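You operate a simulated robot arm through the tools that you are given. There is no shell and no other tool.

Carry out the task below with a simulated robot arm. There is one attempt and no reset: what you move stays moved.

JOB
Pack beam S-21 in the blue archive box and label the lid FRAGILE.
Fine: lid shut, label on its dark plate; push the box back up to the bar cradle.

The check looks at the end state, three seconds after you hand in, the way a careful person would. Anything else that was tipped, shoved, dropped, spilled or broken makes it a failure. Lids that push on must go on centred and level and be pressed home; caps that screw on are set level and turned clockwise until they are tight.

ROBOT AND FRAMES
A 7-joint arm with a two-finger parallel gripper, fixed in place. Base frame: the origin is on the floor under the middle of its stand, x ahead of it, y to its left, z up; the work surface is at about z = 880. Units: mm, rad, N and s.
With the tool pointing down near the work surface it reaches from about 380 to 800 mm from the base axis. Its first joint turns from -2.496 to 2.496 rad. Payload 3 kg.
The tool frame sits at the grasp point between the pads (the TCP): z along the fingers, y along the line on which they close. The tips reach 30 mm beyond it. Largest opening 110 mm; finger width 20, thickness 10; the body of the gripper, 48 by 112 mm, starts 55 mm behind the TCP.
Orientation is told as [roll, pitch, yaw] about the base's x, y, z axes, in that order, counted from this pose: with the fingers straight down and closing along the base's y, the tool's x points along the base's -x, its y along +y and its z along -z.

CONTROLS
- The arm moves only by the tool drive_tool. Its argument "targets" is a list of rows, each a list of 7 numbers: the shift along the base's x, y, z in mm, then the turn, a rotation vector about the base's x, y, z in rad, then the closure, from 0 (fully open) to 1 (shut). In form: [[x, y, z, ax, ay, az, fingers], ...]. A call has 1 to 20 rows; each row shifts and turns the commanded pose from where the row before left it. Rows are played at 5 a second. More than 50 mm and 0.15 rad between two rows, or a gripper value outside its range, and nothing of the call is played. Where a pose cannot be reached the arm comes as near as it can. A force on the tool above 40 N (or 10 N above the force at the start of the call, whichever is more), or a blocked arm, ends the call early, and 0.2 s more pass. Each finger travels about 153 mm/s and halts on what it meets, pressing with about 28 N; the grip force reading is that of the motor and also rises with nothing between the fingers. The clock runs only during rows and for 0.2 s after the last one: add rows that do not move to give the fingers time. The reply holds the time, the measured pose of the TCP, the force on the tool along the base axes, the opening and the grip force, in the units named above and with some noise, with the torque about the TCP (base axes, N m) and any sound that the robot's microphone picked up.
- Cameras (640 x 400 px; columns grow to the right, rows downward): "scene" is fixed at [222.8, -650.9, 1506]; the picture's right is [0.88, -0.47, 0.00], its down [-0.19, -0.34, -0.92] and it looks along [0.44, 0.81, -0.39] (base axes); focal length 372 px, centre (320, 200). "wrist" rides on the gripper at [72, 17, -103] in the tool frame; the picture's right is [-0.23, 0.97, 0.00], its down [-0.76, -0.18, -0.62] and it looks along [-0.61, -0.14, 0.78] (tool axes); focal length 222 px, centre (320, 200). There is no depth. A picture from a camera that has moved, and an enlarged one, comes with that camera's place and axes in the base frame and with its lens. The place of the scene camera against the robot may be out by one fixed shift of up to 12 mm in any direction.
- get_image(camera): a new picture of that camera. No time passes.
- move_column(by): moves the trunk up (or, below 0, down) by that many mm; the arm rides with it, the base frame stays. It gives what a move gives, with no picture.
- enlarge(camera, box): a new picture of the part [left, top, right, bottom] of that camera's present view, enlarged. No time passes.
- hand_in(): hands the job in; it is judged then, once.

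Nothing tells you positions but the pictures and the camera data. Unless the task says otherwise, let go and move clear before handing in.

The tools are called after "Emit:" by a JSON object that holds its "fn" and its "kwargs". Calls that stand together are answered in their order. drive_tool: Moves the arm, as the interface text tells. Its arguments: {"type":"object","properties":{"targets":{"type":"array","items":{"type":"array","items":{"type":"number"}}}},"required":["targets"]} The other tools are called the same way: move_column (by) moves the trunk up or down; get_image (camera) takes a picture; enlarge (camera, box) takes an enlarged picture of a part of a camera's view; hand_in () hands the job in.

At the start:

```text
t: 0.0
tcp_pos: [470.9, 136.4, 1225.3]
ee_rot: [0.0, 0.001, 0.004]
contact_force: [0.1, -0.4, -0.8]
ft_torque: [-0.04, 0.0, -0.03]
width: 110.2
grip_force: 0.1
trunk travel left (down, up): [-425.0, 65.0]
```

scene: 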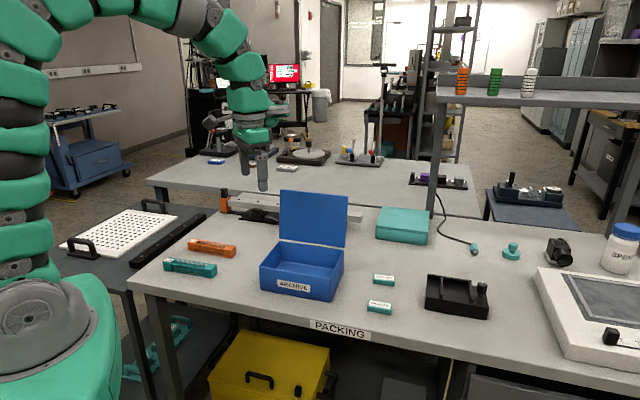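
wrist: 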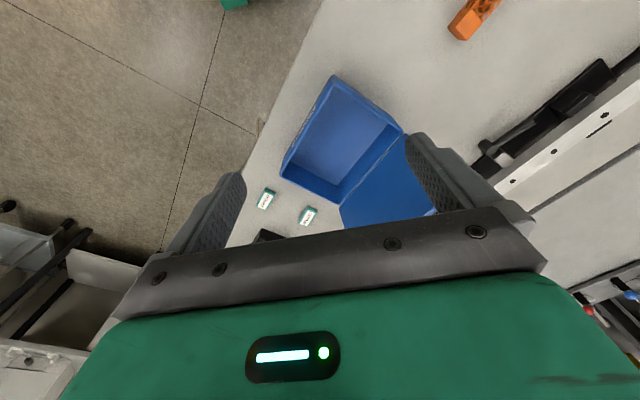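

I see an open blue box labelled ARCHIVE, two beams (orange and teal) to its left, and two small labels to its right. I'll look closer at each of them before moving anything.

Emit:
{"fn": "enlarge", "kwargs": {"camera": "scene", "box": [150, 220, 270, 295]}}

Emit:
{"fn": "enlarge", "kwargs": {"camera": "scene", "box": [240, 180, 400, 280]}}

Emit:
{"fn": "enlarge", "kwargs": {"camera": "scene", "box": [340, 250, 500, 350]}}

Emit:
{"fn": "enlarge", "kwargs": {"camera": "scene", "box": [200, 170, 370, 310]}}

Emit:
{"fn": "enlarge", "kwargs": {"camera": "wrist", "box": [240, 60, 480, 240]}}

```text
5.33 times, centred on (210, 258) of scene
camera zoom: at [222.8, -650.9, 1506.0], right [0.88, -0.47, 0.0], down [-0.19, -0.34, -0.92], along [0.44, 0.81, -0.39], focal length 1986 px, centre (907, -107)
```

zoom: 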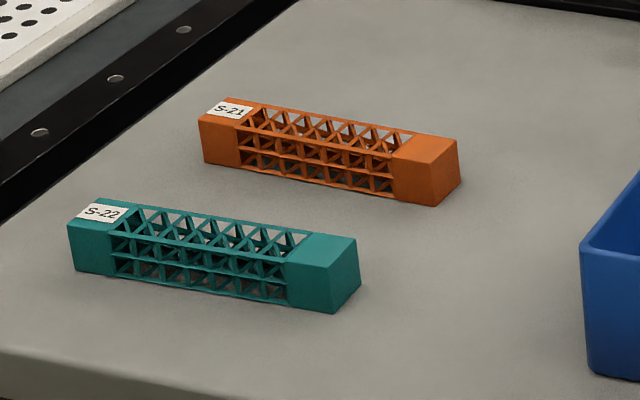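

```text
4.00 times, centred on (320, 230) of scene
camera zoom: at [222.8, -650.9, 1506.0], right [0.88, -0.47, 0.0], down [-0.19, -0.34, -0.92], along [0.44, 0.81, -0.39], focal length 1489 px, centre (320, 80)
```

zoom: 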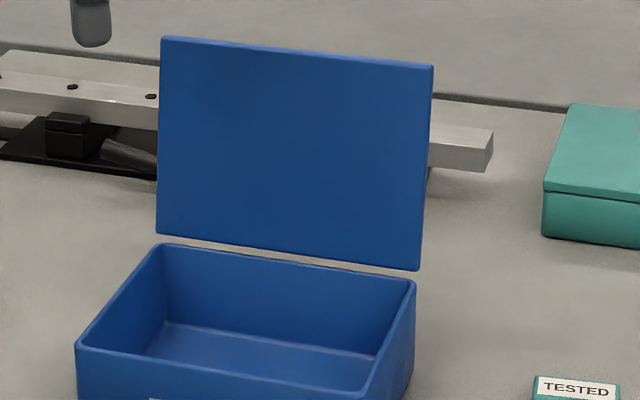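

```text
4.00 times, centred on (420, 300) of scene
camera zoom: at [222.8, -650.9, 1506.0], right [0.88, -0.47, 0.0], down [-0.19, -0.34, -0.92], along [0.44, 0.81, -0.39], focal length 1489 px, centre (-80, -200)
```

zoom: 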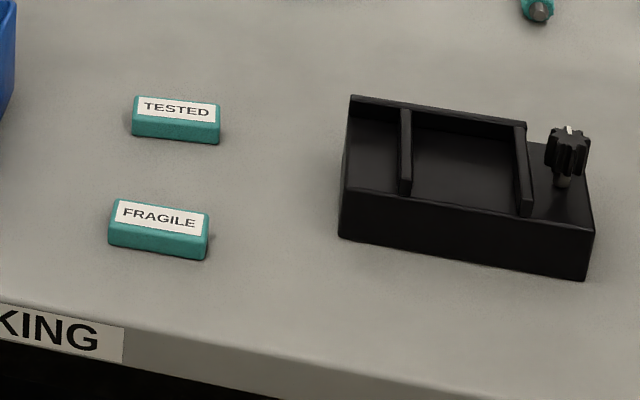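

```text
2.86 times, centred on (285, 240) of scene
camera zoom: at [222.8, -650.9, 1506.0], right [0.88, -0.47, 0.0], down [-0.19, -0.34, -0.92], along [0.44, 0.81, -0.39], focal length 1064 px, centre (420, 86)
```

zoom: 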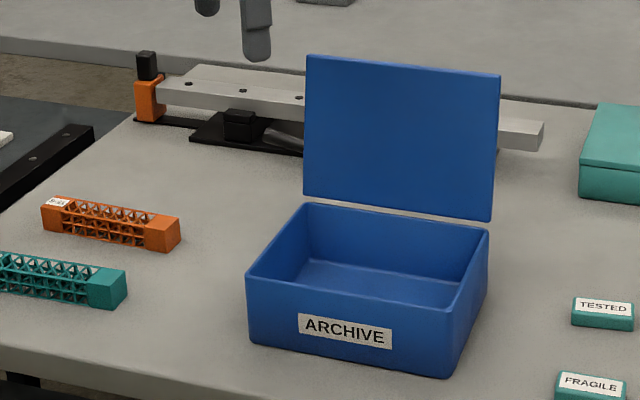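

```text
2.22 times, centred on (360, 150) of wrist
camera zoom: at [396.9, 154.0, 1329.1], right [0.23, 0.97, 0.0], down [0.76, -0.18, 0.62], along [0.61, -0.14, -0.78], focal length 494 px, centre (231, 311)
```

zoom: 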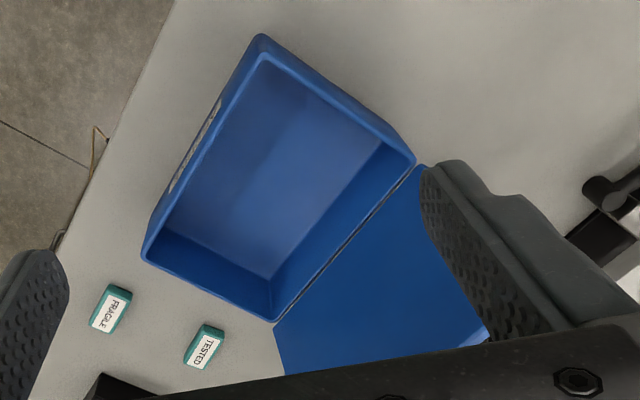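

Box, lid, beams and labels are clear: orange is S-21, teal is S-22, and the FRAGILE block is nearer the table edge than TESTED. Next I'll examine the bar and cradle behind the box.

Emit:
{"fn": "enlarge", "kwargs": {"camera": "scene", "box": [200, 170, 300, 232]}}

Emit:
{"fn": "enlarge", "kwargs": {"camera": "scene", "box": [320, 180, 400, 230]}}

Emit:
{"fn": "enlarge", "kwargs": {"camera": "wrist", "box": [420, 0, 640, 140]}}

Emit:
{"fn": "enlarge", "kwargs": {"camera": "wrist", "box": [460, 60, 640, 200]}}

```text
6.40 times, centred on (250, 201) of scene
camera zoom: at [222.8, -650.9, 1506.0], right [0.88, -0.47, 0.0], down [-0.19, -0.34, -0.92], along [0.44, 0.81, -0.39], focal length 2383 px, centre (768, 194)
```

zoom: 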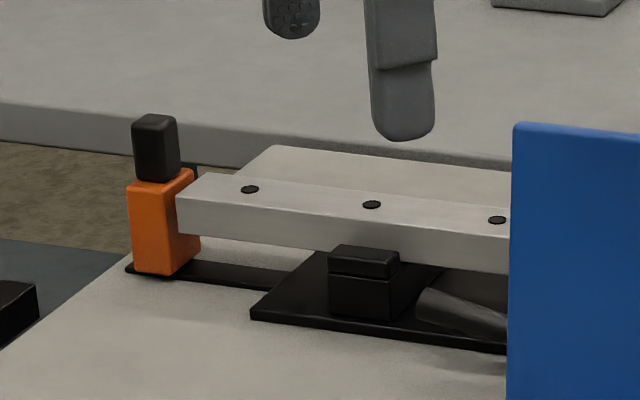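

```text
8.00 times, centred on (360, 205) of scene
camera zoom: at [222.8, -650.9, 1506.0], right [0.88, -0.47, 0.0], down [-0.19, -0.34, -0.92], along [0.44, 0.81, -0.39], focal length 2979 px, centre (0, 160)
```

zoom: 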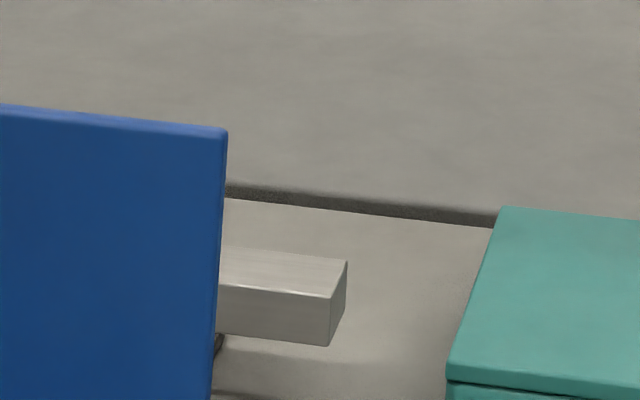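

```text
2.86 times, centred on (530, 70) of wrist
camera zoom: at [396.9, 154.0, 1329.1], right [0.23, 0.97, 0.0], down [0.76, -0.18, 0.62], along [0.61, -0.14, -0.78], focal length 635 px, centre (-280, 571)
```

zoom: 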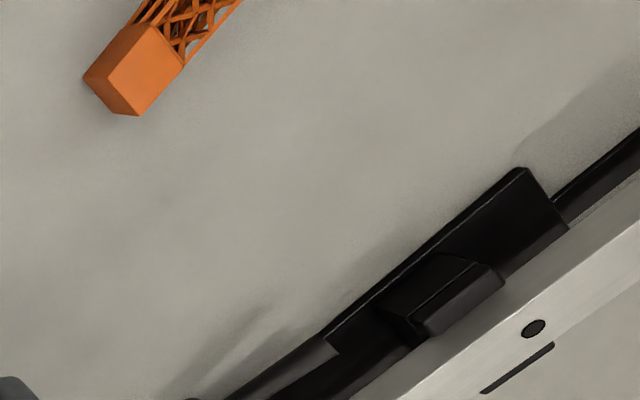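

```text
2.86 times, centred on (550, 130) of wrist
camera zoom: at [396.9, 154.0, 1329.1], right [0.23, 0.97, 0.0], down [0.76, -0.18, 0.62], along [0.61, -0.14, -0.78], focal length 635 px, centre (-337, 400)
```

zoom: 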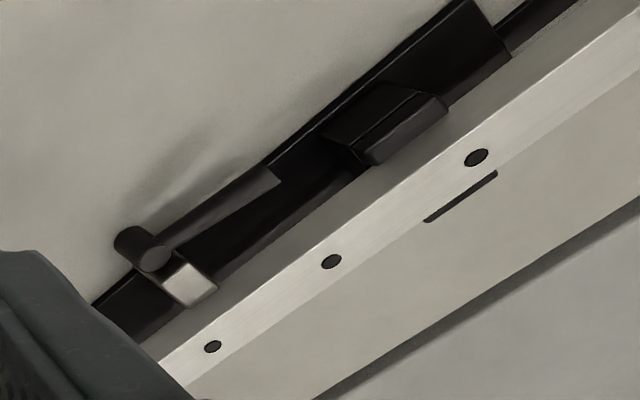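

The box is about 195 × 145 × 75 mm and turned about 45°. The cradle front looks roughly 230 mm behind it. I'll swing the wrist camera to look over the back of the box and the cradle.

Emit:
{"fn": "drive_tool", "kwargs": {"targets": [[18, 16, 0, 0, 0, 0.143, 0], [18, 16, 0, 0, 0, 0.143, 0], [18, 16, 0, 0, 0, 0.143, 0], [18, 16, 0, 0, 0, 0.143, 0], [18, 16, 0, 0, 0, 0.143, 0], [18, 16, 0, 0, 0, 0.143, 0], [18, 16, 0, 0, 0, 0.143, 0], [0, 0, 0, 0, 0, 0, 0], [0, 0, 0, 0, 0, 0, 0]]}}

Emit:
{"fn": "get_image", "kwargs": {"camera": "wrist"}}

Emit:
{"fn": "get_image", "kwargs": {"camera": "scene"}}

```text
t: 2.0
tcp_pos: [595.3, 251.3, 1225.9]
ee_rot: [0.0, -0.001, 1.001]
contact_force: [0.1, -0.2, -0.2]
ft_torque: [0.01, -0.05, -0.02]
width: 110.1
grip_force: 0.0
trunk travel left (down, up): [-425.0, 65.0]
```

```text
taken
camera wrist: at [541.5, 198.6, 1329.9], right [-0.7, 0.72, 0.0], down [0.56, 0.55, 0.62], along [0.45, 0.44, -0.78], focal length 222 px, centre (320, 200)
```

wrist: 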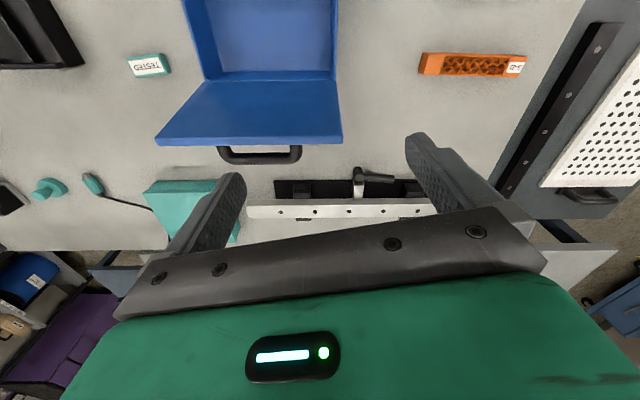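

```text
taken
```

scene: 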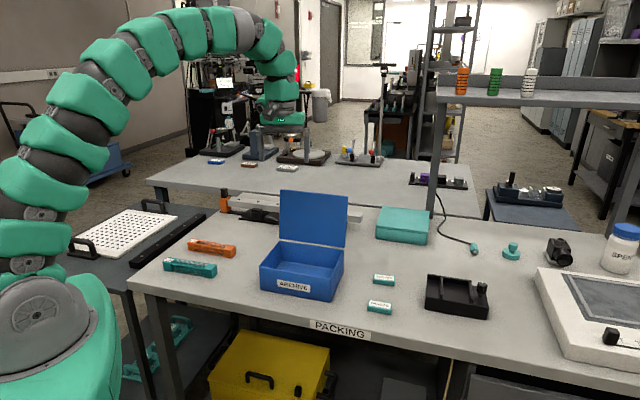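

The lid carries a black handle on its outer side. I'll zoom in on it and on the cradle.

Emit:
{"fn": "enlarge", "kwargs": {"camera": "wrist", "box": [140, 0, 380, 170]}}

Emit:
{"fn": "enlarge", "kwargs": {"camera": "wrist", "box": [230, 140, 450, 240]}}

Emit:
{"fn": "enlarge", "kwargs": {"camera": "scene", "box": [210, 170, 380, 280]}}

```text
2.35 times, centred on (260, 85) of wrist
camera zoom: at [541.5, 198.6, 1329.9], right [-0.7, 0.72, 0.0], down [0.56, 0.55, 0.62], along [0.45, 0.44, -0.78], focal length 523 px, centre (461, 471)
```

zoom: 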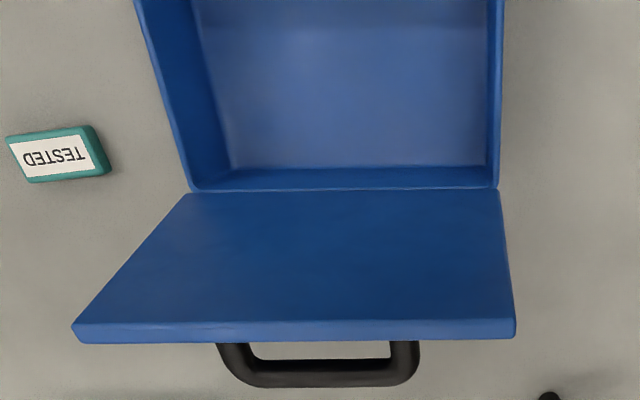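

```text
2.91 times, centred on (340, 190) of wrist
camera zoom: at [541.5, 198.6, 1329.9], right [-0.7, 0.72, 0.0], down [0.56, 0.55, 0.62], along [0.45, 0.44, -0.78], focal length 646 px, centre (262, 229)
```

zoom: 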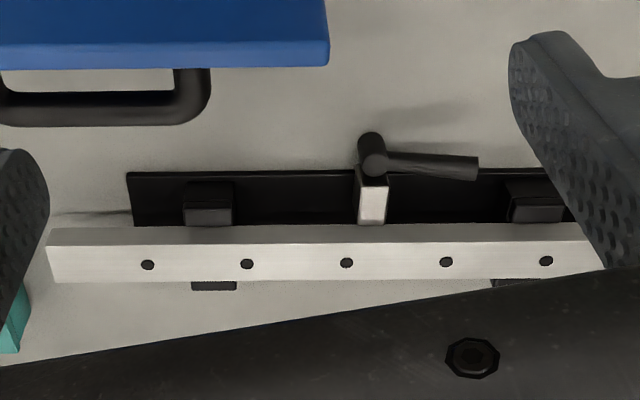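

```text
3.64 times, centred on (295, 225) of scene
camera zoom: at [222.8, -650.9, 1506.0], right [0.88, -0.47, 0.0], down [-0.19, -0.34, -0.92], along [0.44, 0.81, -0.39], focal length 1354 px, centre (411, 109)
```

zoom: 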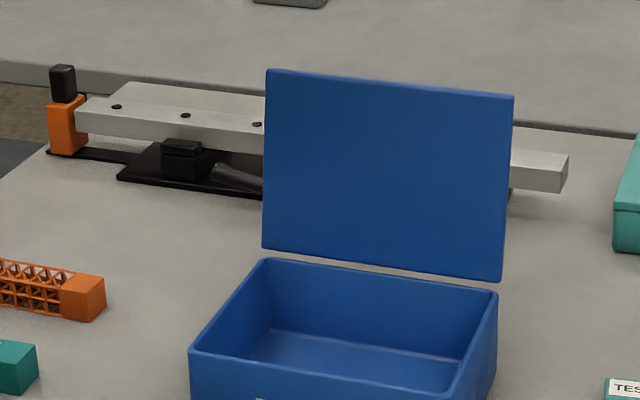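

The cradle is a bar on a black base plate, with a clamp lever in front of it. The plate front is at n≈816 and the box back at n≈587, measured along the box's push direction. I'll view the back of the lid to find the dark plate.

Emit:
{"fn": "drive_tool", "kwargs": {"targets": [[4, 6, 0, 0, 0, -0.145, 0], [4, 6, 0, 0, 0, -0.145, 0], [4, 6, 0, 0, 0, -0.145, 0], [4, 6, 0, 0, 0, -0.145, 0], [4, 6, 0, 0, 0, -0.145, 0], [4, 7, 0, 0, 0, -0.145, 0], [4, 7, 0, 0, 0, -0.145, 0], [4, 7, 0, 0, 0, -0.145, 0], [4, 7, 0, 0, 0, -0.145, 0], [4, 7, 0, 0, 0, -0.145, 0], [4, 7, 0, 0, 0, -0.145, 0], [4, 7, 0, 0, 0, -0.145, 0], [4, 7, 0, 0, 0, -0.145, 0], [3, 6, 0, 0, 0, -0.145, 0], [2, 5, 0, 0, 0, -0.145, 0], [0, 0, 0, 0, 0, 0, 0], [0, 0, 0, 0, 0, 0, 0]]}}

Emit:
{"fn": "get_image", "kwargs": {"camera": "wrist"}}

```text
t: 5.6
tcp_pos: [649.8, 345.2, 1221.3]
ee_rot: [-0.002, 0.0, -1.175]
contact_force: [0.5, 0.5, 0.6]
ft_torque: [0.04, -0.01, 0.02]
width: 110.1
grip_force: 0.0
out of reach, approached as far as the arm can: row 14
trunk travel left (down, up): [-425.0, 65.0]
```

```text
taken
camera wrist: at [636.5, 417.6, 1323.3], right [0.99, 0.17, 0.0], down [0.13, -0.77, 0.62], along [0.1, -0.61, -0.78], focal length 222 px, centre (320, 200)
```

wrist: 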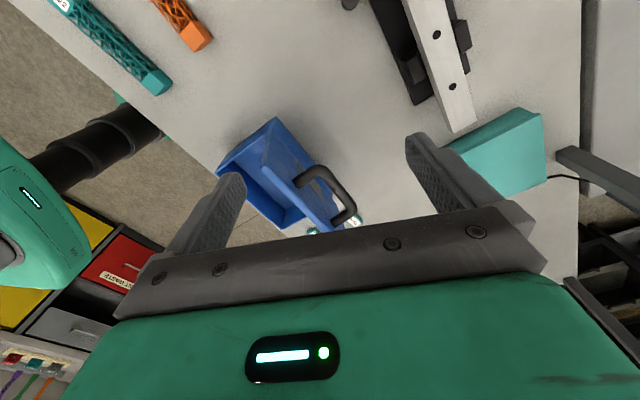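

Emit:
{"fn": "enlarge", "kwargs": {"camera": "wrist", "box": [200, 100, 400, 250]}}

Emit:
{"fn": "enlarge", "kwargs": {"camera": "wrist", "box": [330, 0, 550, 140]}}

```text
2.67 times, centred on (300, 175) of wrist
camera zoom: at [636.5, 417.6, 1323.3], right [0.99, 0.17, 0.0], down [0.13, -0.77, 0.62], along [0.1, -0.61, -0.78], focal length 592 px, centre (373, 267)
```

zoom: 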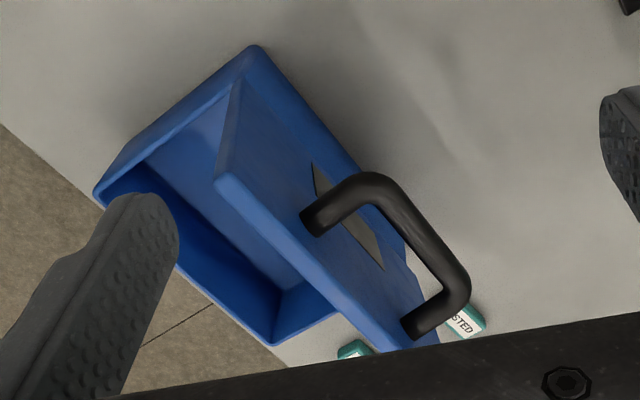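

```text
2.86 times, centred on (440, 70) of wrist
camera zoom: at [636.5, 417.6, 1323.3], right [0.99, 0.17, 0.0], down [0.13, -0.77, 0.62], along [0.1, -0.61, -0.78], focal length 635 px, centre (-23, 571)
```

zoom: 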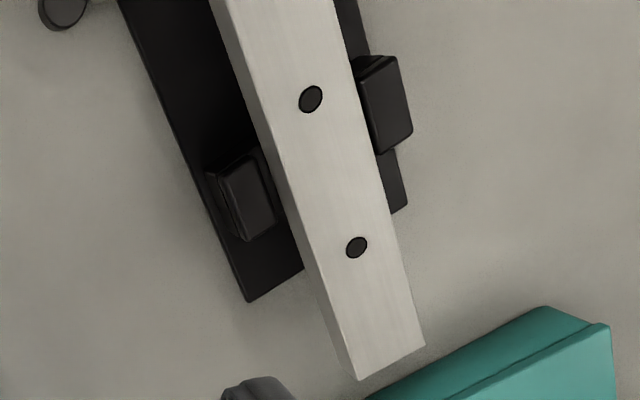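

The outer lid face has a dark plate at its centre, with an arch handle toward the free edge. Now I'll go above beam S-21 at about (414, 433) and take a closer look.

Emit:
{"fn": "drive_tool", "kwargs": {"targets": [[-34, 13, 0, 0, 0, 0.054, 0], [-34, 13, 0, 0, 0, 0.054, 0], [-34, 13, -10, 0, 0, 0.054, 0], [-34, 13, -20, 0, 0, 0.054, 0], [-34, 13, -30, 0, 0, 0.054, 0], [-34, 13, -35, 0, 0, 0.054, 0], [-32, 10, -35, 0, 0, 0.051, 0], [0, 0, -31, 0, 0, 0, 0], [0, 0, 0, 0, 0, 0, 0], [0, 0, 0, 0, 0, 0, 0]]}}

Emit:
{"fn": "get_image", "kwargs": {"camera": "wrist"}}

```text
refused: row 6 steps farther than a row can; nothing moved
```

```text
taken
camera wrist: at [636.5, 417.6, 1323.3], right [0.99, 0.17, 0.0], down [0.13, -0.77, 0.62], along [0.1, -0.61, -0.78], focal length 222 px, centre (320, 200)
```

wrist: 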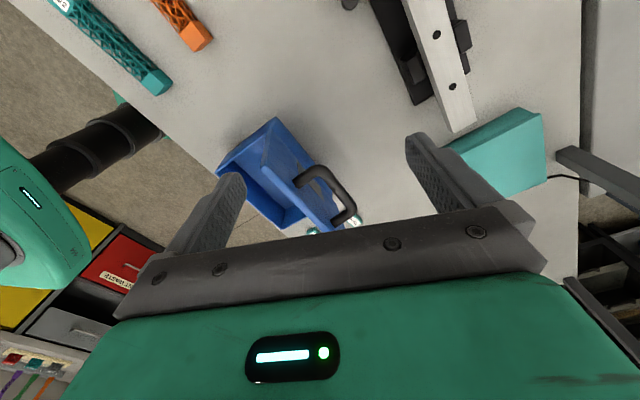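

That call was refused because one row stepped too far, so nothing moved. I'll resend it with smaller steps.

Emit:
{"fn": "drive_tool", "kwargs": {"targets": [[-30, 11, 0, 0, 0, 0.047, 0], [-30, 11, 0, 0, 0, 0.047, 0], [-30, 11, -10, 0, 0, 0.047, 0], [-30, 11, -25, 0, 0, 0.047, 0], [-30, 11, -25, 0, 0, 0.047, 0], [-30, 11, -30, 0, 0, 0.047, 0], [-30, 11, -30, 0, 0, 0.047, 0], [-26, 11, -30, 0, 0, 0.046, 0], [0, 0, -11, 0, 0, 0, 0], [0, 0, 0, 0, 0, 0, 0], [0, 0, 0, 0, 0, 0, 0]]}}

Emit:
{"fn": "get_image", "kwargs": {"camera": "wrist"}}

```text
t: 8.0
tcp_pos: [414.5, 434.6, 1060.4]
ee_rot: [0.001, 0.001, -0.799]
contact_force: [-0.3, 0.8, 1.5]
ft_torque: [0.0, 0.0, -0.01]
width: 109.8
grip_force: 0.1
trunk travel left (down, up): [-425.0, 65.0]
```

```text
taken
camera wrist: at [374.4, 497.8, 1163.5], right [0.86, 0.52, 0.0], down [0.4, -0.67, 0.62], along [0.32, -0.53, -0.78], focal length 222 px, centre (320, 200)
```

wrist: 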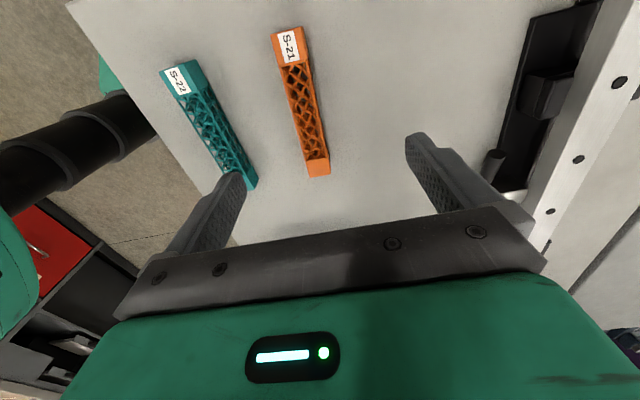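

Emit:
{"fn": "enlarge", "kwargs": {"camera": "wrist", "box": [220, 10, 400, 190]}}

```text
2.22 times, centred on (310, 100) of wrist
camera zoom: at [374.4, 497.8, 1163.5], right [0.86, 0.52, 0.0], down [0.4, -0.67, 0.62], along [0.32, -0.53, -0.78], focal length 494 px, centre (342, 422)
```

zoom: 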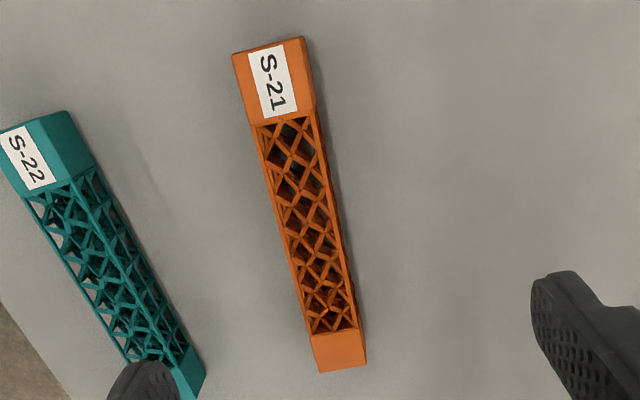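

S-21's top centre comes out at (405, 418), with its axis about -48° and a section of about 30 × 28 mm. I'll align yaw to -0.84, descend part way and recheck.

Emit:
{"fn": "drive_tool", "kwargs": {"targets": [[-9, -16.5, -10, 0, 0, -0.04, 0.3], [0, 0, -40, 0, 0, 0, 0.3], [0, 0, -40, 0, 0, 0, 0.3], [0, 0, 0, 0, 0, 0, 0.3], [0, 0, 0, 0, 0, 0, 0.3]]}}

Emit:
{"fn": "get_image", "kwargs": {"camera": "wrist"}}

Emit:
{"fn": "enlarge", "kwargs": {"camera": "scene", "box": [150, 200, 290, 290]}}

```text
t: 9.2
tcp_pos: [403.6, 415.7, 970.7]
ee_rot: [0.0, 0.001, -0.841]
contact_force: [-0.2, -0.6, -0.2]
ft_torque: [0.0, 0.0, 0.0]
width: 76.9
grip_force: 0.0
trunk travel left (down, up): [-425.0, 65.0]
```

```text
taken
camera wrist: at [366.7, 482.5, 1073.6], right [0.88, 0.48, 0.0], down [0.38, -0.69, 0.62], along [0.3, -0.55, -0.78], focal length 222 px, centre (320, 200)
```

wrist: 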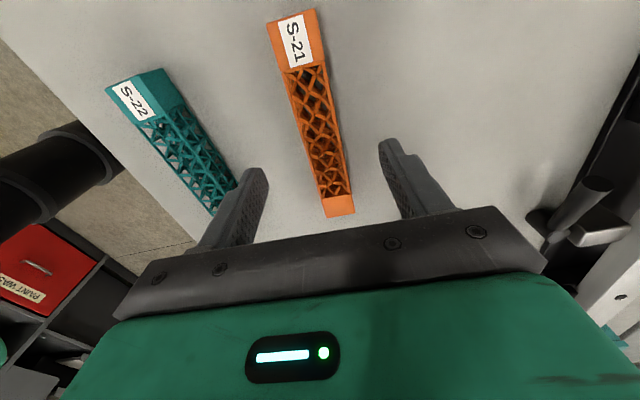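

```text
4.44 times, centred on (220, 245) of scene
camera zoom: at [222.8, -650.9, 1506.0], right [0.88, -0.47, 0.0], down [-0.19, -0.34, -0.92], along [0.44, 0.81, -0.39], focal length 1655 px, centre (764, 0)
```

zoom: 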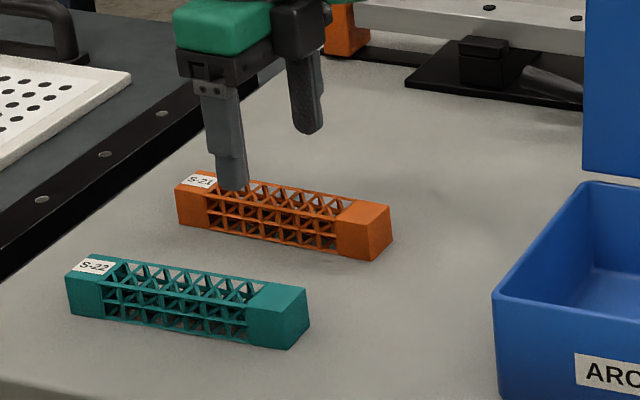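

The closer view agrees: centre (404.7, 418.6), yaw fine. I'll descend to z≈914 and close on the beam's middle.

Emit:
{"fn": "drive_tool", "kwargs": {"targets": [[1, 2, -28, 0, 0, 0, 0.3], [0, 0, -28, 0, 0, 0, 0.3], [0, 0, 0, 0, 0, 0, 0.3], [0, 0, 0, 0, 0, 0, 0.3]]}}

Emit:
{"fn": "enlarge", "kwargs": {"camera": "scene", "box": [150, 200, 290, 290]}}

Emit:
{"fn": "get_image", "kwargs": {"camera": "wrist"}}

```text
t: 10.2
tcp_pos: [405.4, 420.7, 914.7]
ee_rot: [-0.001, 0.0, -0.838]
contact_force: [1.5, 0.6, 0.9]
ft_torque: [0.01, 0.02, 0.05]
width: 77.0
grip_force: 0.2
trunk travel left (down, up): [-425.0, 65.0]
```

```text
4.44 times, centred on (220, 245) of scene
camera zoom: at [222.8, -650.9, 1506.0], right [0.88, -0.47, 0.0], down [-0.19, -0.34, -0.92], along [0.44, 0.81, -0.39], focal length 1655 px, centre (764, 0)
```

zoom: 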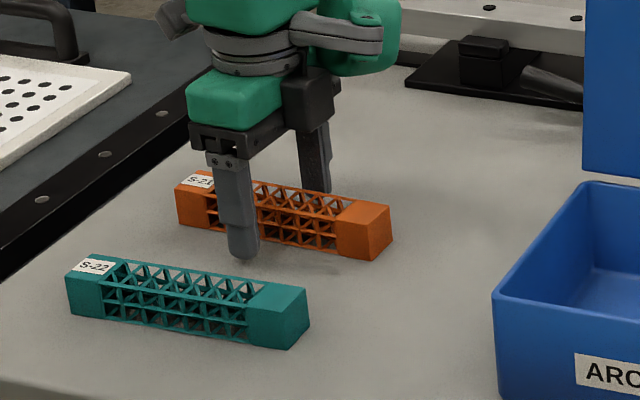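

```text
taken
camera wrist: at [368.0, 485.0, 1018.0], right [0.88, 0.48, 0.0], down [0.38, -0.69, 0.62], along [0.3, -0.55, -0.78], focal length 222 px, centre (320, 200)
```

wrist: 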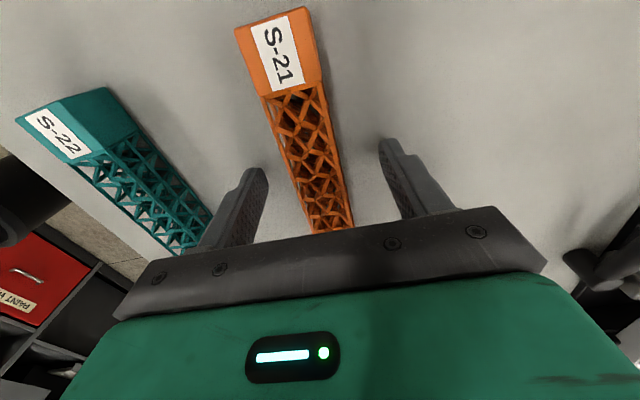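

The fingers straddle the beam near its middle. Closing gently now.

Emit:
{"fn": "drive_tool", "kwargs": {"targets": [[0, 0, 0, 0, 0, 0, 0.55], [0, 0, 0, 0, 0, 0, 0.7], [0, 0, 0, 0, 0, 0, 0.78], [0, 0, 0, 0, 0, 0, 0.78], [0, 0, 0, 0, 0, 0, 0.78]]}}

Emit:
{"fn": "get_image", "kwargs": {"camera": "wrist"}}

```text
t: 11.4
tcp_pos: [406.4, 419.9, 915.2]
ee_rot: [0.0, -0.001, -0.841]
contact_force: [1.0, -1.0, 0.3]
ft_torque: [0.02, 0.02, 0.04]
width: 29.1
grip_force: 27.6
trunk travel left (down, up): [-425.0, 65.0]
```

```text
taken
camera wrist: at [368.0, 485.0, 1018.1], right [0.88, 0.48, 0.0], down [0.38, -0.69, 0.62], along [0.3, -0.55, -0.78], focal length 222 px, centre (320, 200)
```

wrist: 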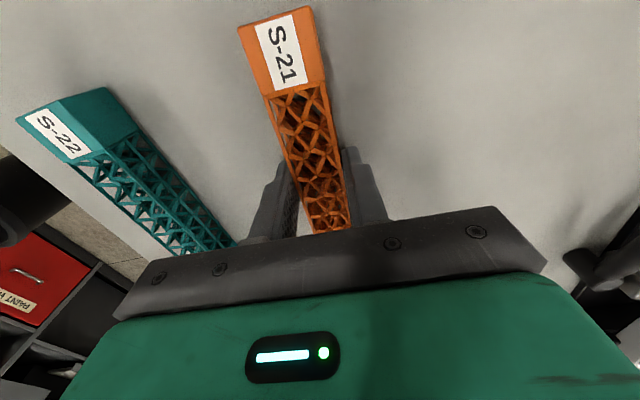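

Gripped at 29 mm with no sound picked up. Lifting slowly.

Emit:
{"fn": "drive_tool", "kwargs": {"targets": [[0, 0, 10, 0, 0, 0, 0.8], [0, 0, 20, 0, 0, 0, 0.8], [0, 0, 30, 0, 0, 0, 0.8], [0, 0, 40, 0, 0, 0, 0.8], [0, 0, 40, 0, 0, 0, 0.8], [0, 0, 0, 0, 0, 0, 0.8], [0, 0, 0, 0, 0, 0, 0.8]]}}

Emit:
{"fn": "get_image", "kwargs": {"camera": "wrist"}}

Emit:
{"fn": "get_image", "kwargs": {"camera": "scene"}}

```text
t: 13.0
tcp_pos: [407.4, 415.7, 1053.9]
ee_rot: [0.001, -0.001, -0.839]
contact_force: [0.2, 0.1, 0.0]
ft_torque: [0.01, 0.01, -0.03]
width: 29.3
grip_force: 27.9
trunk travel left (down, up): [-425.0, 65.0]
```

```text
taken
camera wrist: at [369.0, 481.4, 1156.8], right [0.88, 0.48, 0.0], down [0.38, -0.69, 0.62], along [0.3, -0.55, -0.78], focal length 222 px, centre (320, 200)
```

wrist: 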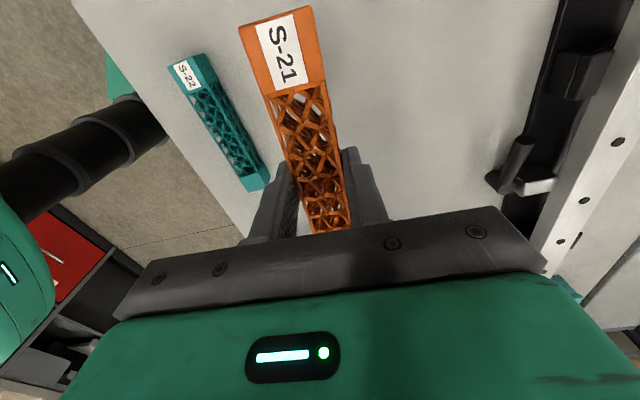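

```text
taken
```

scene: 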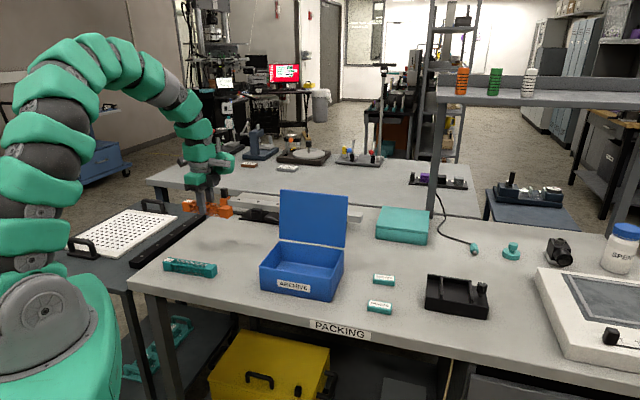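

The beam is held level and is very light. I put the box centre at about (592, 142), with walls along -45.5°. I'll carry the beam over along the box's long direction, slightly toward the front so the hand stays clear of the lid.

Emit:
{"fn": "drive_tool", "kwargs": {"targets": [[-25, -25, 0, 0, 0, 0.02, 0.8], [-26, -25, 0, 0, 0, 0.022, 0.8], [32, -33, 0, 0, 0, 0, 0.8], [32, -33, 0, 0, 0, 0, 0.8], [32, -33, 0, 0, 0, 0, 0.8], [32, -33, 0, 0, 0, 0, 0.8], [32, -33, 0, 0, 0, 0, 0.8], [32, -33, 0, 0, 0, 0, 0.8], [33, -32, 0, 0, 0, 0, 0.8], [0, 0, 0, 0, 0, 0, 0.8], [0, 0, 0, 0, 0, 0, 0.8]]}}

Emit:
{"fn": "get_image", "kwargs": {"camera": "wrist"}}

Emit:
{"fn": "enlarge", "kwargs": {"camera": "scene", "box": [200, 150, 400, 310]}}

```text
t: 15.4
tcp_pos: [580.9, 141.6, 1053.3]
ee_rot: [-0.002, 0.0, -0.798]
contact_force: [-0.3, 0.1, -1.2]
ft_torque: [0.02, 0.02, 0.02]
width: 28.9
grip_force: 28.1
trunk travel left (down, up): [-425.0, 65.0]
```

```text
taken
camera wrist: at [540.1, 204.0, 1156.3], right [0.86, 0.52, 0.0], down [0.41, -0.67, 0.62], along [0.32, -0.53, -0.78], focal length 222 px, centre (320, 200)
```

wrist: 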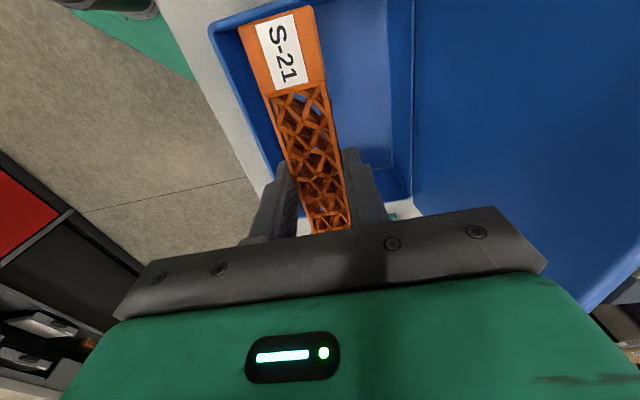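

```text
2.50 times, centred on (300, 230) of scene
camera zoom: at [222.8, -650.9, 1506.0], right [0.88, -0.47, 0.0], down [-0.19, -0.34, -0.92], along [0.44, 0.81, -0.39], focal length 931 px, centre (370, 125)
```

zoom: 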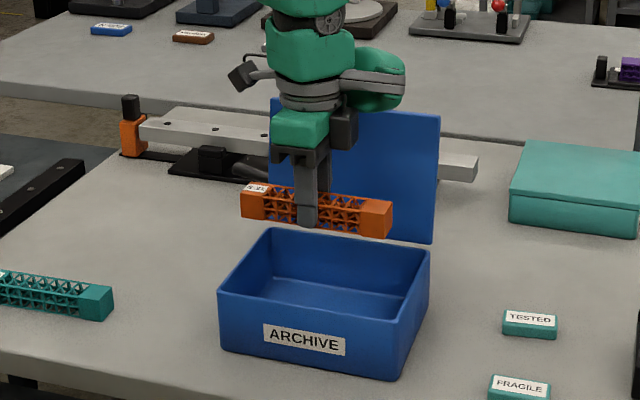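

Relative to the box rim, the beam should shift about 7 mm along its length to be centred. I'll apply that and lower it.

Emit:
{"fn": "drive_tool", "kwargs": {"targets": [[5, -5, 0, 0, 0, 0, 0.8], [0, 0, -30, 0, 0, 0, 0.8], [0, 0, -30, 0, 0, 0, 0.8], [0, 0, -30, 0, 0, 0, 0.8], [0, 0, -25, 0, 0, 0, 0.8], [0, 0, 0, 0, 0, 0, 0.8], [0, 0, 0, 0, 0, 0, 0.8]]}}

Emit:
{"fn": "get_image", "kwargs": {"camera": "wrist"}}

Emit:
{"fn": "enlarge", "kwargs": {"camera": "scene", "box": [230, 170, 370, 310]}}

```text
t: 17.0
tcp_pos: [584.9, 132.8, 940.3]
ee_rot: [0.001, -0.001, -0.798]
contact_force: [-0.2, -0.3, -0.1]
ft_torque: [-0.01, 0.03, 0.01]
width: 28.9
grip_force: 27.9
trunk travel left (down, up): [-425.0, 65.0]
```

```text
taken
camera wrist: at [545.2, 197.1, 1043.6], right [0.86, 0.52, 0.0], down [0.41, -0.67, 0.62], along [0.32, -0.53, -0.78], focal length 222 px, centre (320, 200)
```

wrist: 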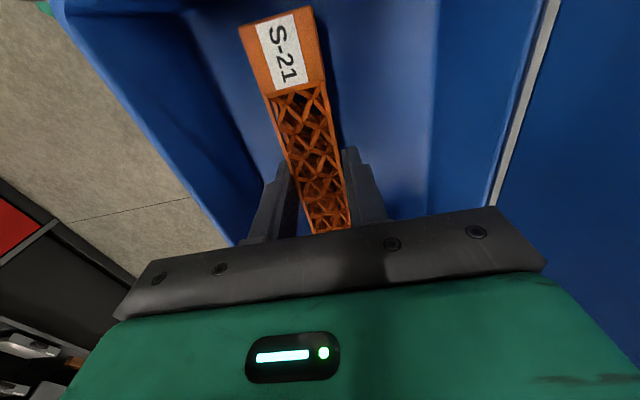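

```text
2.86 times, centred on (300, 240) of scene
camera zoom: at [222.8, -650.9, 1506.0], right [0.88, -0.47, 0.0], down [-0.19, -0.34, -0.92], along [0.44, 0.81, -0.39], focal length 1064 px, centre (377, 86)
```

zoom: 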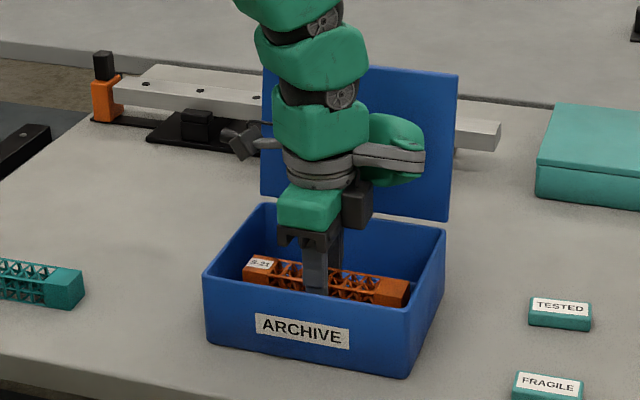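

The beam sits inside the box with the hand clear of the lid. I'll lower it in small steps until it touches the floor.

Emit:
{"fn": "drive_tool", "kwargs": {"targets": [[0, 0, -8, 0, 0, 0, 0.8], [0, 0, -6, 0, 0, 0, 0.8], [0, 0, -3, 0, 0, 0, 0.8], [0, 0, 0, 0, 0, 0, 0.8]]}}

```text
t: 18.0
tcp_pos: [584.9, 133.2, 921.5]
ee_rot: [0.0, 0.0, -0.798]
contact_force: [-0.1, 0.4, -0.4]
ft_torque: [-0.01, 0.02, 0.0]
width: 29.3
grip_force: 27.8
trunk travel left (down, up): [-425.0, 65.0]
```

Emit:
{"fn": "drive_tool", "kwargs": {"targets": [[0, 0, -2, 0, 0, 0, 0.8], [0, 0, 0, 0, 0, 0, 0.8]]}}

Emit:
{"fn": "enlarge", "kwargs": {"camera": "scene", "box": [250, 240, 350, 305]}}

```text
t: 18.6
tcp_pos: [583.5, 132.4, 921.8]
ee_rot: [-0.001, 0.002, -0.797]
contact_force: [0.1, -0.4, 4.4]
ft_torque: [0.02, -0.04, 0.01]
width: 29.1
grip_force: 28.0
trunk travel left (down, up): [-425.0, 65.0]
```

```text
6.15 times, centred on (300, 272) of scene
camera zoom: at [222.8, -650.9, 1506.0], right [0.88, -0.47, 0.0], down [-0.19, -0.34, -0.92], along [0.44, 0.81, -0.39], focal length 2291 px, centre (443, -246)
```

zoom: 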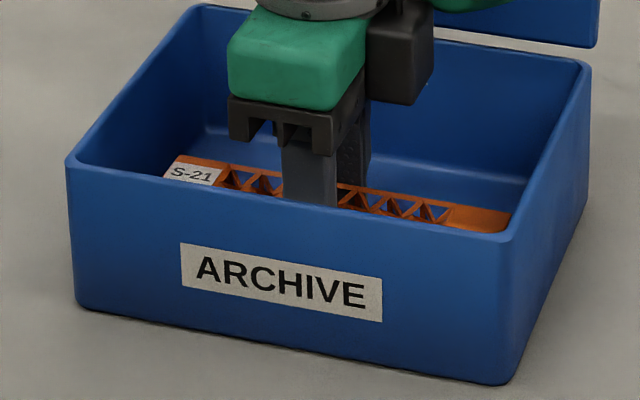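

A 4 N upward force shows the beam is resting on the floor. I'll open the fingers part way and rise.

Emit:
{"fn": "drive_tool", "kwargs": {"targets": [[0, 0, 0, 0, 0, 0, 0.7], [0, 0, 0, 0, 0, 0, 0.55], [0, 0, 0, 0, 0, 0, 0.5], [0, 0, 15, 0, 0, 0, 0.5], [0, 0, 30, 0, 0, 0, 0.5], [0, 0, 40, 0, 0, 0, 0.5], [0, 0, 45, 0, 0, 0, 0.5], [0, 0, 45, 0, 0, 0, 0.5], [0, 0, 40, 0, 0, 0, 0.5], [0, 0, 0, 0, 0, 0, 0.5]]}}

Emit:
{"fn": "get_image", "kwargs": {"camera": "wrist"}}

Emit:
{"fn": "enlarge", "kwargs": {"camera": "scene", "box": [230, 170, 370, 310]}}

```text
t: 20.8
tcp_pos: [586.5, 132.6, 1133.9]
ee_rot: [0.0, 0.002, -0.795]
contact_force: [0.1, 0.1, -0.6]
ft_torque: [0.02, 0.0, 0.01]
width: 54.9
grip_force: 0.0
trunk travel left (down, up): [-425.0, 65.0]
```

```text
taken
camera wrist: at [545.6, 196.3, 1236.8], right [0.86, 0.52, 0.0], down [0.41, -0.67, 0.62], along [0.32, -0.53, -0.78], focal length 222 px, centre (320, 200)
```

wrist: 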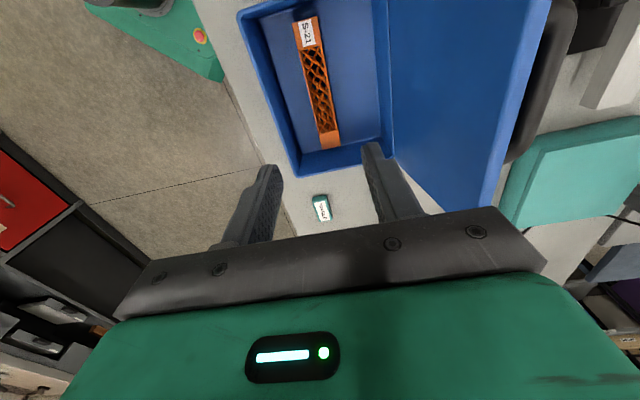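

```text
2.86 times, centred on (300, 240) of scene
camera zoom: at [222.8, -650.9, 1506.0], right [0.88, -0.47, 0.0], down [-0.19, -0.34, -0.92], along [0.44, 0.81, -0.39], focal length 1064 px, centre (377, 86)
```

zoom: 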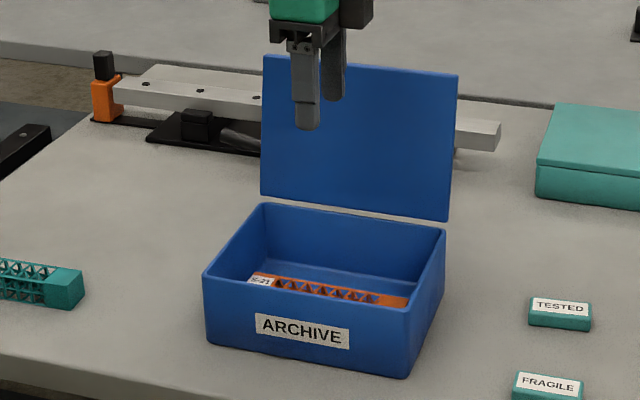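

The beam lies flat in the box. To shut the lid under control, I'll straddle its handle bar loosely and guide it down its arc. First I'll rise and move over the handle, at about (699, 236, 1065), to measure it.

Emit:
{"fn": "drive_tool", "kwargs": {"targets": [[0, 0, 40, 0, 0, 0, 0.5], [20, 20, 10, 0, 0, 0, 0.5], [30, 29, 0, 0, 0, 0, 0.5], [30, 29, 0, 0, 0, 0, 0.5], [30, 29, 0, 0, 0, 0, 0.5], [0, 0, 0, 0, 0, 0, 0.5], [0, 0, 0, 0, 0, 0, 0.5]]}}

Emit:
{"fn": "get_image", "kwargs": {"camera": "wrist"}}

```text
t: 22.4
tcp_pos: [695.4, 241.0, 1183.9]
ee_rot: [-0.002, 0.0, -0.797]
contact_force: [0.4, 0.7, 0.0]
ft_torque: [-0.02, -0.07, 0.0]
width: 54.9
grip_force: 0.1
trunk travel left (down, up): [-425.0, 65.0]
```

```text
taken
camera wrist: at [654.5, 304.2, 1287.4], right [0.86, 0.52, 0.0], down [0.4, -0.67, 0.62], along [0.32, -0.53, -0.78], focal length 222 px, centre (320, 200)
```

wrist: 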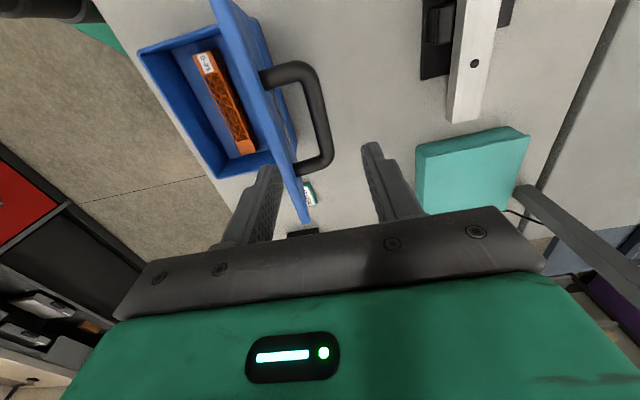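

Emit:
{"fn": "enlarge", "kwargs": {"camera": "wrist", "box": [190, 0, 400, 230]}}

```text
1.74 times, centred on (295, 115) of wrist
camera zoom: at [654.5, 304.2, 1287.4], right [0.86, 0.52, 0.0], down [0.4, -0.67, 0.62], along [0.32, -0.53, -0.78], focal length 386 px, centre (364, 348)
```

zoom: 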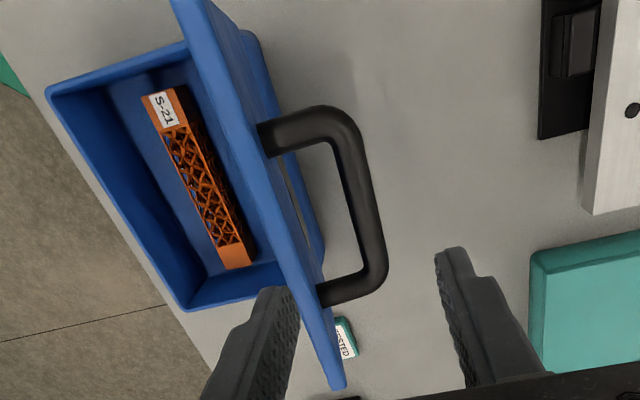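

The bar centre comes out at n≈664, z≈1068 and t≈315, and the TCP is right above it at n≈664. I'll narrow the fingers to 34 mm, descend part way and check.

Emit:
{"fn": "drive_tool", "kwargs": {"targets": [[1.5, -1.5, 0, 0, 0, 0, 0.69], [0, 0, -30, 0, 0, 0, 0.69], [0, 0, -30, 0, 0, 0, 0.69], [0, 0, 0, 0, 0, 0, 0.69], [0, 0, 0, 0, 0, 0, 0.69]]}}

Emit:
{"fn": "get_image", "kwargs": {"camera": "wrist"}}

Emit:
{"fn": "enlarge", "kwargs": {"camera": "wrist", "box": [220, 50, 440, 240]}}

```text
t: 23.6
tcp_pos: [697.6, 236.9, 1123.4]
ee_rot: [0.0, 0.0, -0.798]
contact_force: [-0.3, -0.3, 0.2]
ft_torque: [-0.02, 0.03, 0.0]
width: 34.2
grip_force: 0.1
trunk travel left (down, up): [-425.0, 65.0]
```

```text
taken
camera wrist: at [658.7, 301.2, 1227.5], right [0.86, 0.52, 0.0], down [0.41, -0.67, 0.62], along [0.32, -0.53, -0.78], focal length 222 px, centre (320, 200)
```

wrist: 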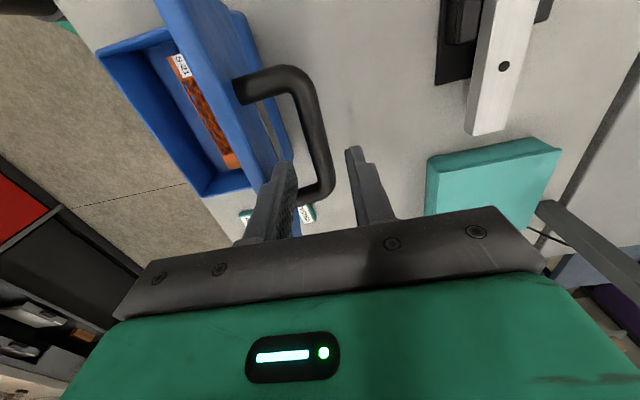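

```text
2.11 times, centred on (330, 145) of wrist
camera zoom: at [658.7, 301.2, 1227.5], right [0.86, 0.52, 0.0], down [0.41, -0.67, 0.62], along [0.32, -0.53, -0.78], focal length 468 px, centre (299, 316)
```

zoom: 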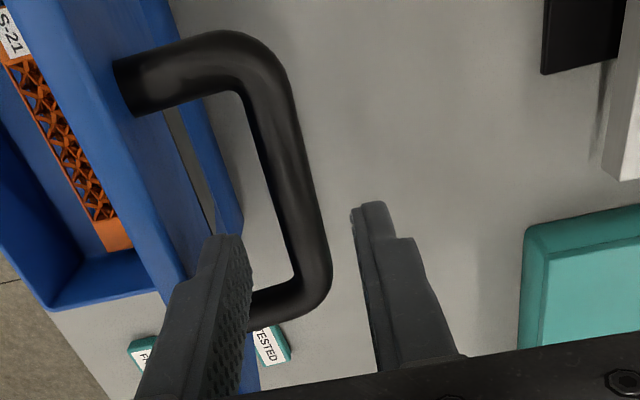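

The fingers line up either side of the bar. Descending another 43 mm so the bar is caged.

Emit:
{"fn": "drive_tool", "kwargs": {"targets": [[-0.5, -0.5, -15, 0, 0, 0, 0.69], [0, 0, -14, 0, 0, 0, 0.69], [0, 0, -14, 0, 0, 0, 0.69], [0, 0, 0, 0, 0, 0, 0.69]]}}

Emit:
{"fn": "get_image", "kwargs": {"camera": "wrist"}}

Emit:
{"fn": "enlarge", "kwargs": {"camera": "scene", "box": [230, 150, 400, 300]}}

```text
t: 24.6
tcp_pos: [697.2, 239.1, 1082.1]
ee_rot: [0.001, 0.0, -0.799]
contact_force: [0.0, -0.5, -0.2]
ft_torque: [0.0, -0.02, -0.01]
width: 34.1
grip_force: 0.1
trunk travel left (down, up): [-425.0, 65.0]
```

```text
taken
camera wrist: at [656.6, 303.1, 1184.5], right [0.86, 0.52, 0.0], down [0.41, -0.67, 0.62], along [0.32, -0.53, -0.78], focal length 222 px, centre (320, 200)
```

wrist: 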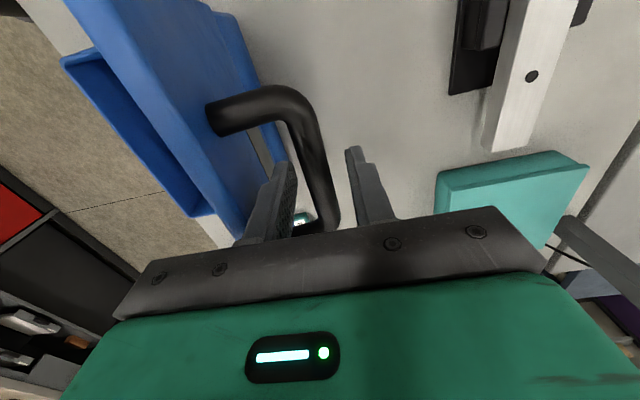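

```text
2.67 times, centred on (315, 225) of scene
camera zoom: at [222.8, -650.9, 1506.0], right [0.88, -0.47, 0.0], down [-0.19, -0.34, -0.92], along [0.44, 0.81, -0.39], focal length 993 px, centre (333, 133)
```

zoom: 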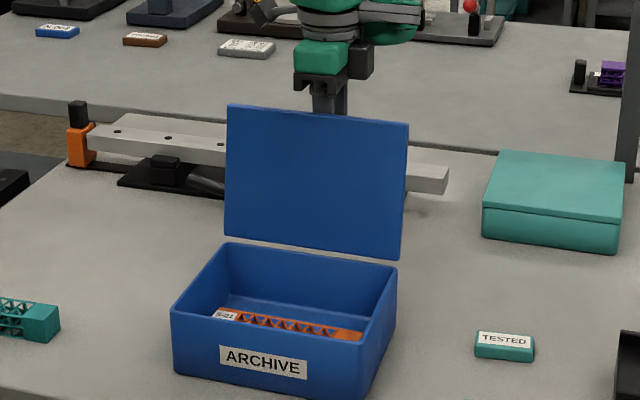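

The bar is between the fingers. I'll close gently to confirm it by the width reading, then loosen to a cage.

Emit:
{"fn": "drive_tool", "kwargs": {"targets": [[0, 0, 0, 0, 0, 0, 0.76], [0, 0, 0, 0, 0, 0, 0.82], [0, 0, 0, 0, 0, 0, 0.9], [0, 0, 0, 0, 0, 0, 0.9]]}}

Emit:
{"fn": "get_image", "kwargs": {"camera": "wrist"}}

```text
t: 25.6
tcp_pos: [697.5, 238.5, 1081.5]
ee_rot: [0.001, 0.001, -0.797]
contact_force: [0.9, 0.0, -0.1]
ft_torque: [0.08, 0.07, -0.08]
width: 15.4
grip_force: 27.5
trunk travel left (down, up): [-425.0, 65.0]
```

```text
taken
camera wrist: at [656.4, 303.0, 1184.5], right [0.86, 0.52, 0.0], down [0.41, -0.67, 0.62], along [0.32, -0.53, -0.78], focal length 222 px, centre (320, 200)
```

wrist: 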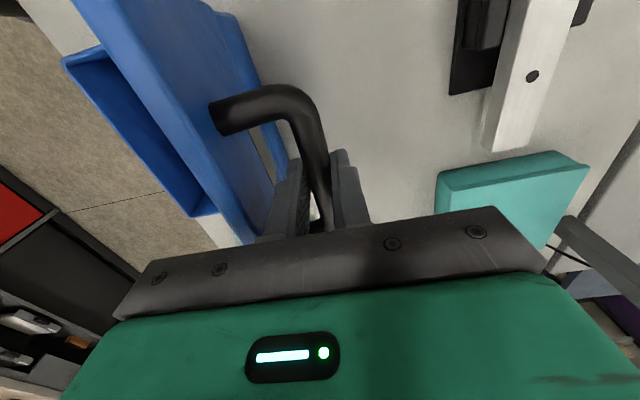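

The width of 15.4 mm confirms the handle bar is held. I'll loosen to a 22 mm cage and swing the lid through the first half of its arc, watching force.

Emit:
{"fn": "drive_tool", "kwargs": {"targets": [[0, 0, 0, 0, 0, 0, 0.8], [-12.2, -12.0, 9.4, 0, 0, 0, 0.8], [-13.0, -12.7, 6.7, 0, 0, 0, 0.8], [-13.7, -13.4, 3.8, 0, 0, 0, 0.8], [0, 0, 0, 0, 0, 0, 0.8]]}}

Emit:
{"fn": "get_image", "kwargs": {"camera": "wrist"}}

Emit:
{"fn": "enlarge", "kwargs": {"camera": "scene", "box": [230, 150, 400, 300]}}

```text
t: 26.8
tcp_pos: [657.7, 198.7, 1101.1]
ee_rot: [0.002, 0.001, -0.797]
contact_force: [0.2, 0.2, 0.8]
ft_torque: [-0.06, 0.0, 0.01]
width: 22.2
grip_force: 0.0
trunk travel left (down, up): [-425.0, 65.0]
```

```text
taken
camera wrist: at [617.6, 262.1, 1204.7], right [0.86, 0.52, 0.0], down [0.41, -0.67, 0.62], along [0.32, -0.53, -0.78], focal length 222 px, centre (320, 200)
```

wrist: 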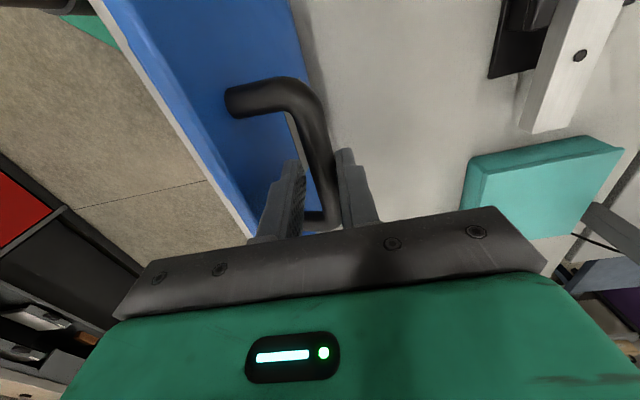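

```text
2.67 times, centred on (315, 225) of scene
camera zoom: at [222.8, -650.9, 1506.0], right [0.88, -0.47, 0.0], down [-0.19, -0.34, -0.92], along [0.44, 0.81, -0.39], focal length 993 px, centre (333, 133)
```

zoom: 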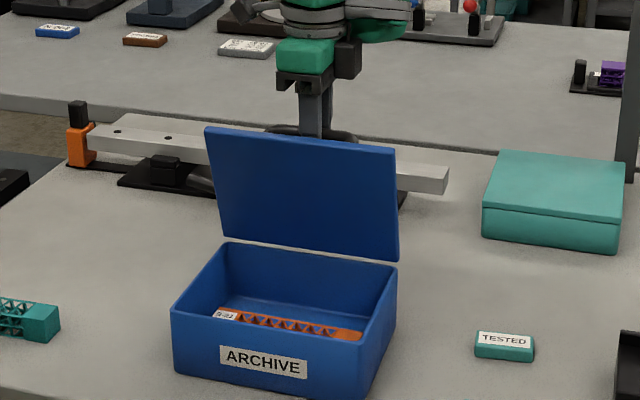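

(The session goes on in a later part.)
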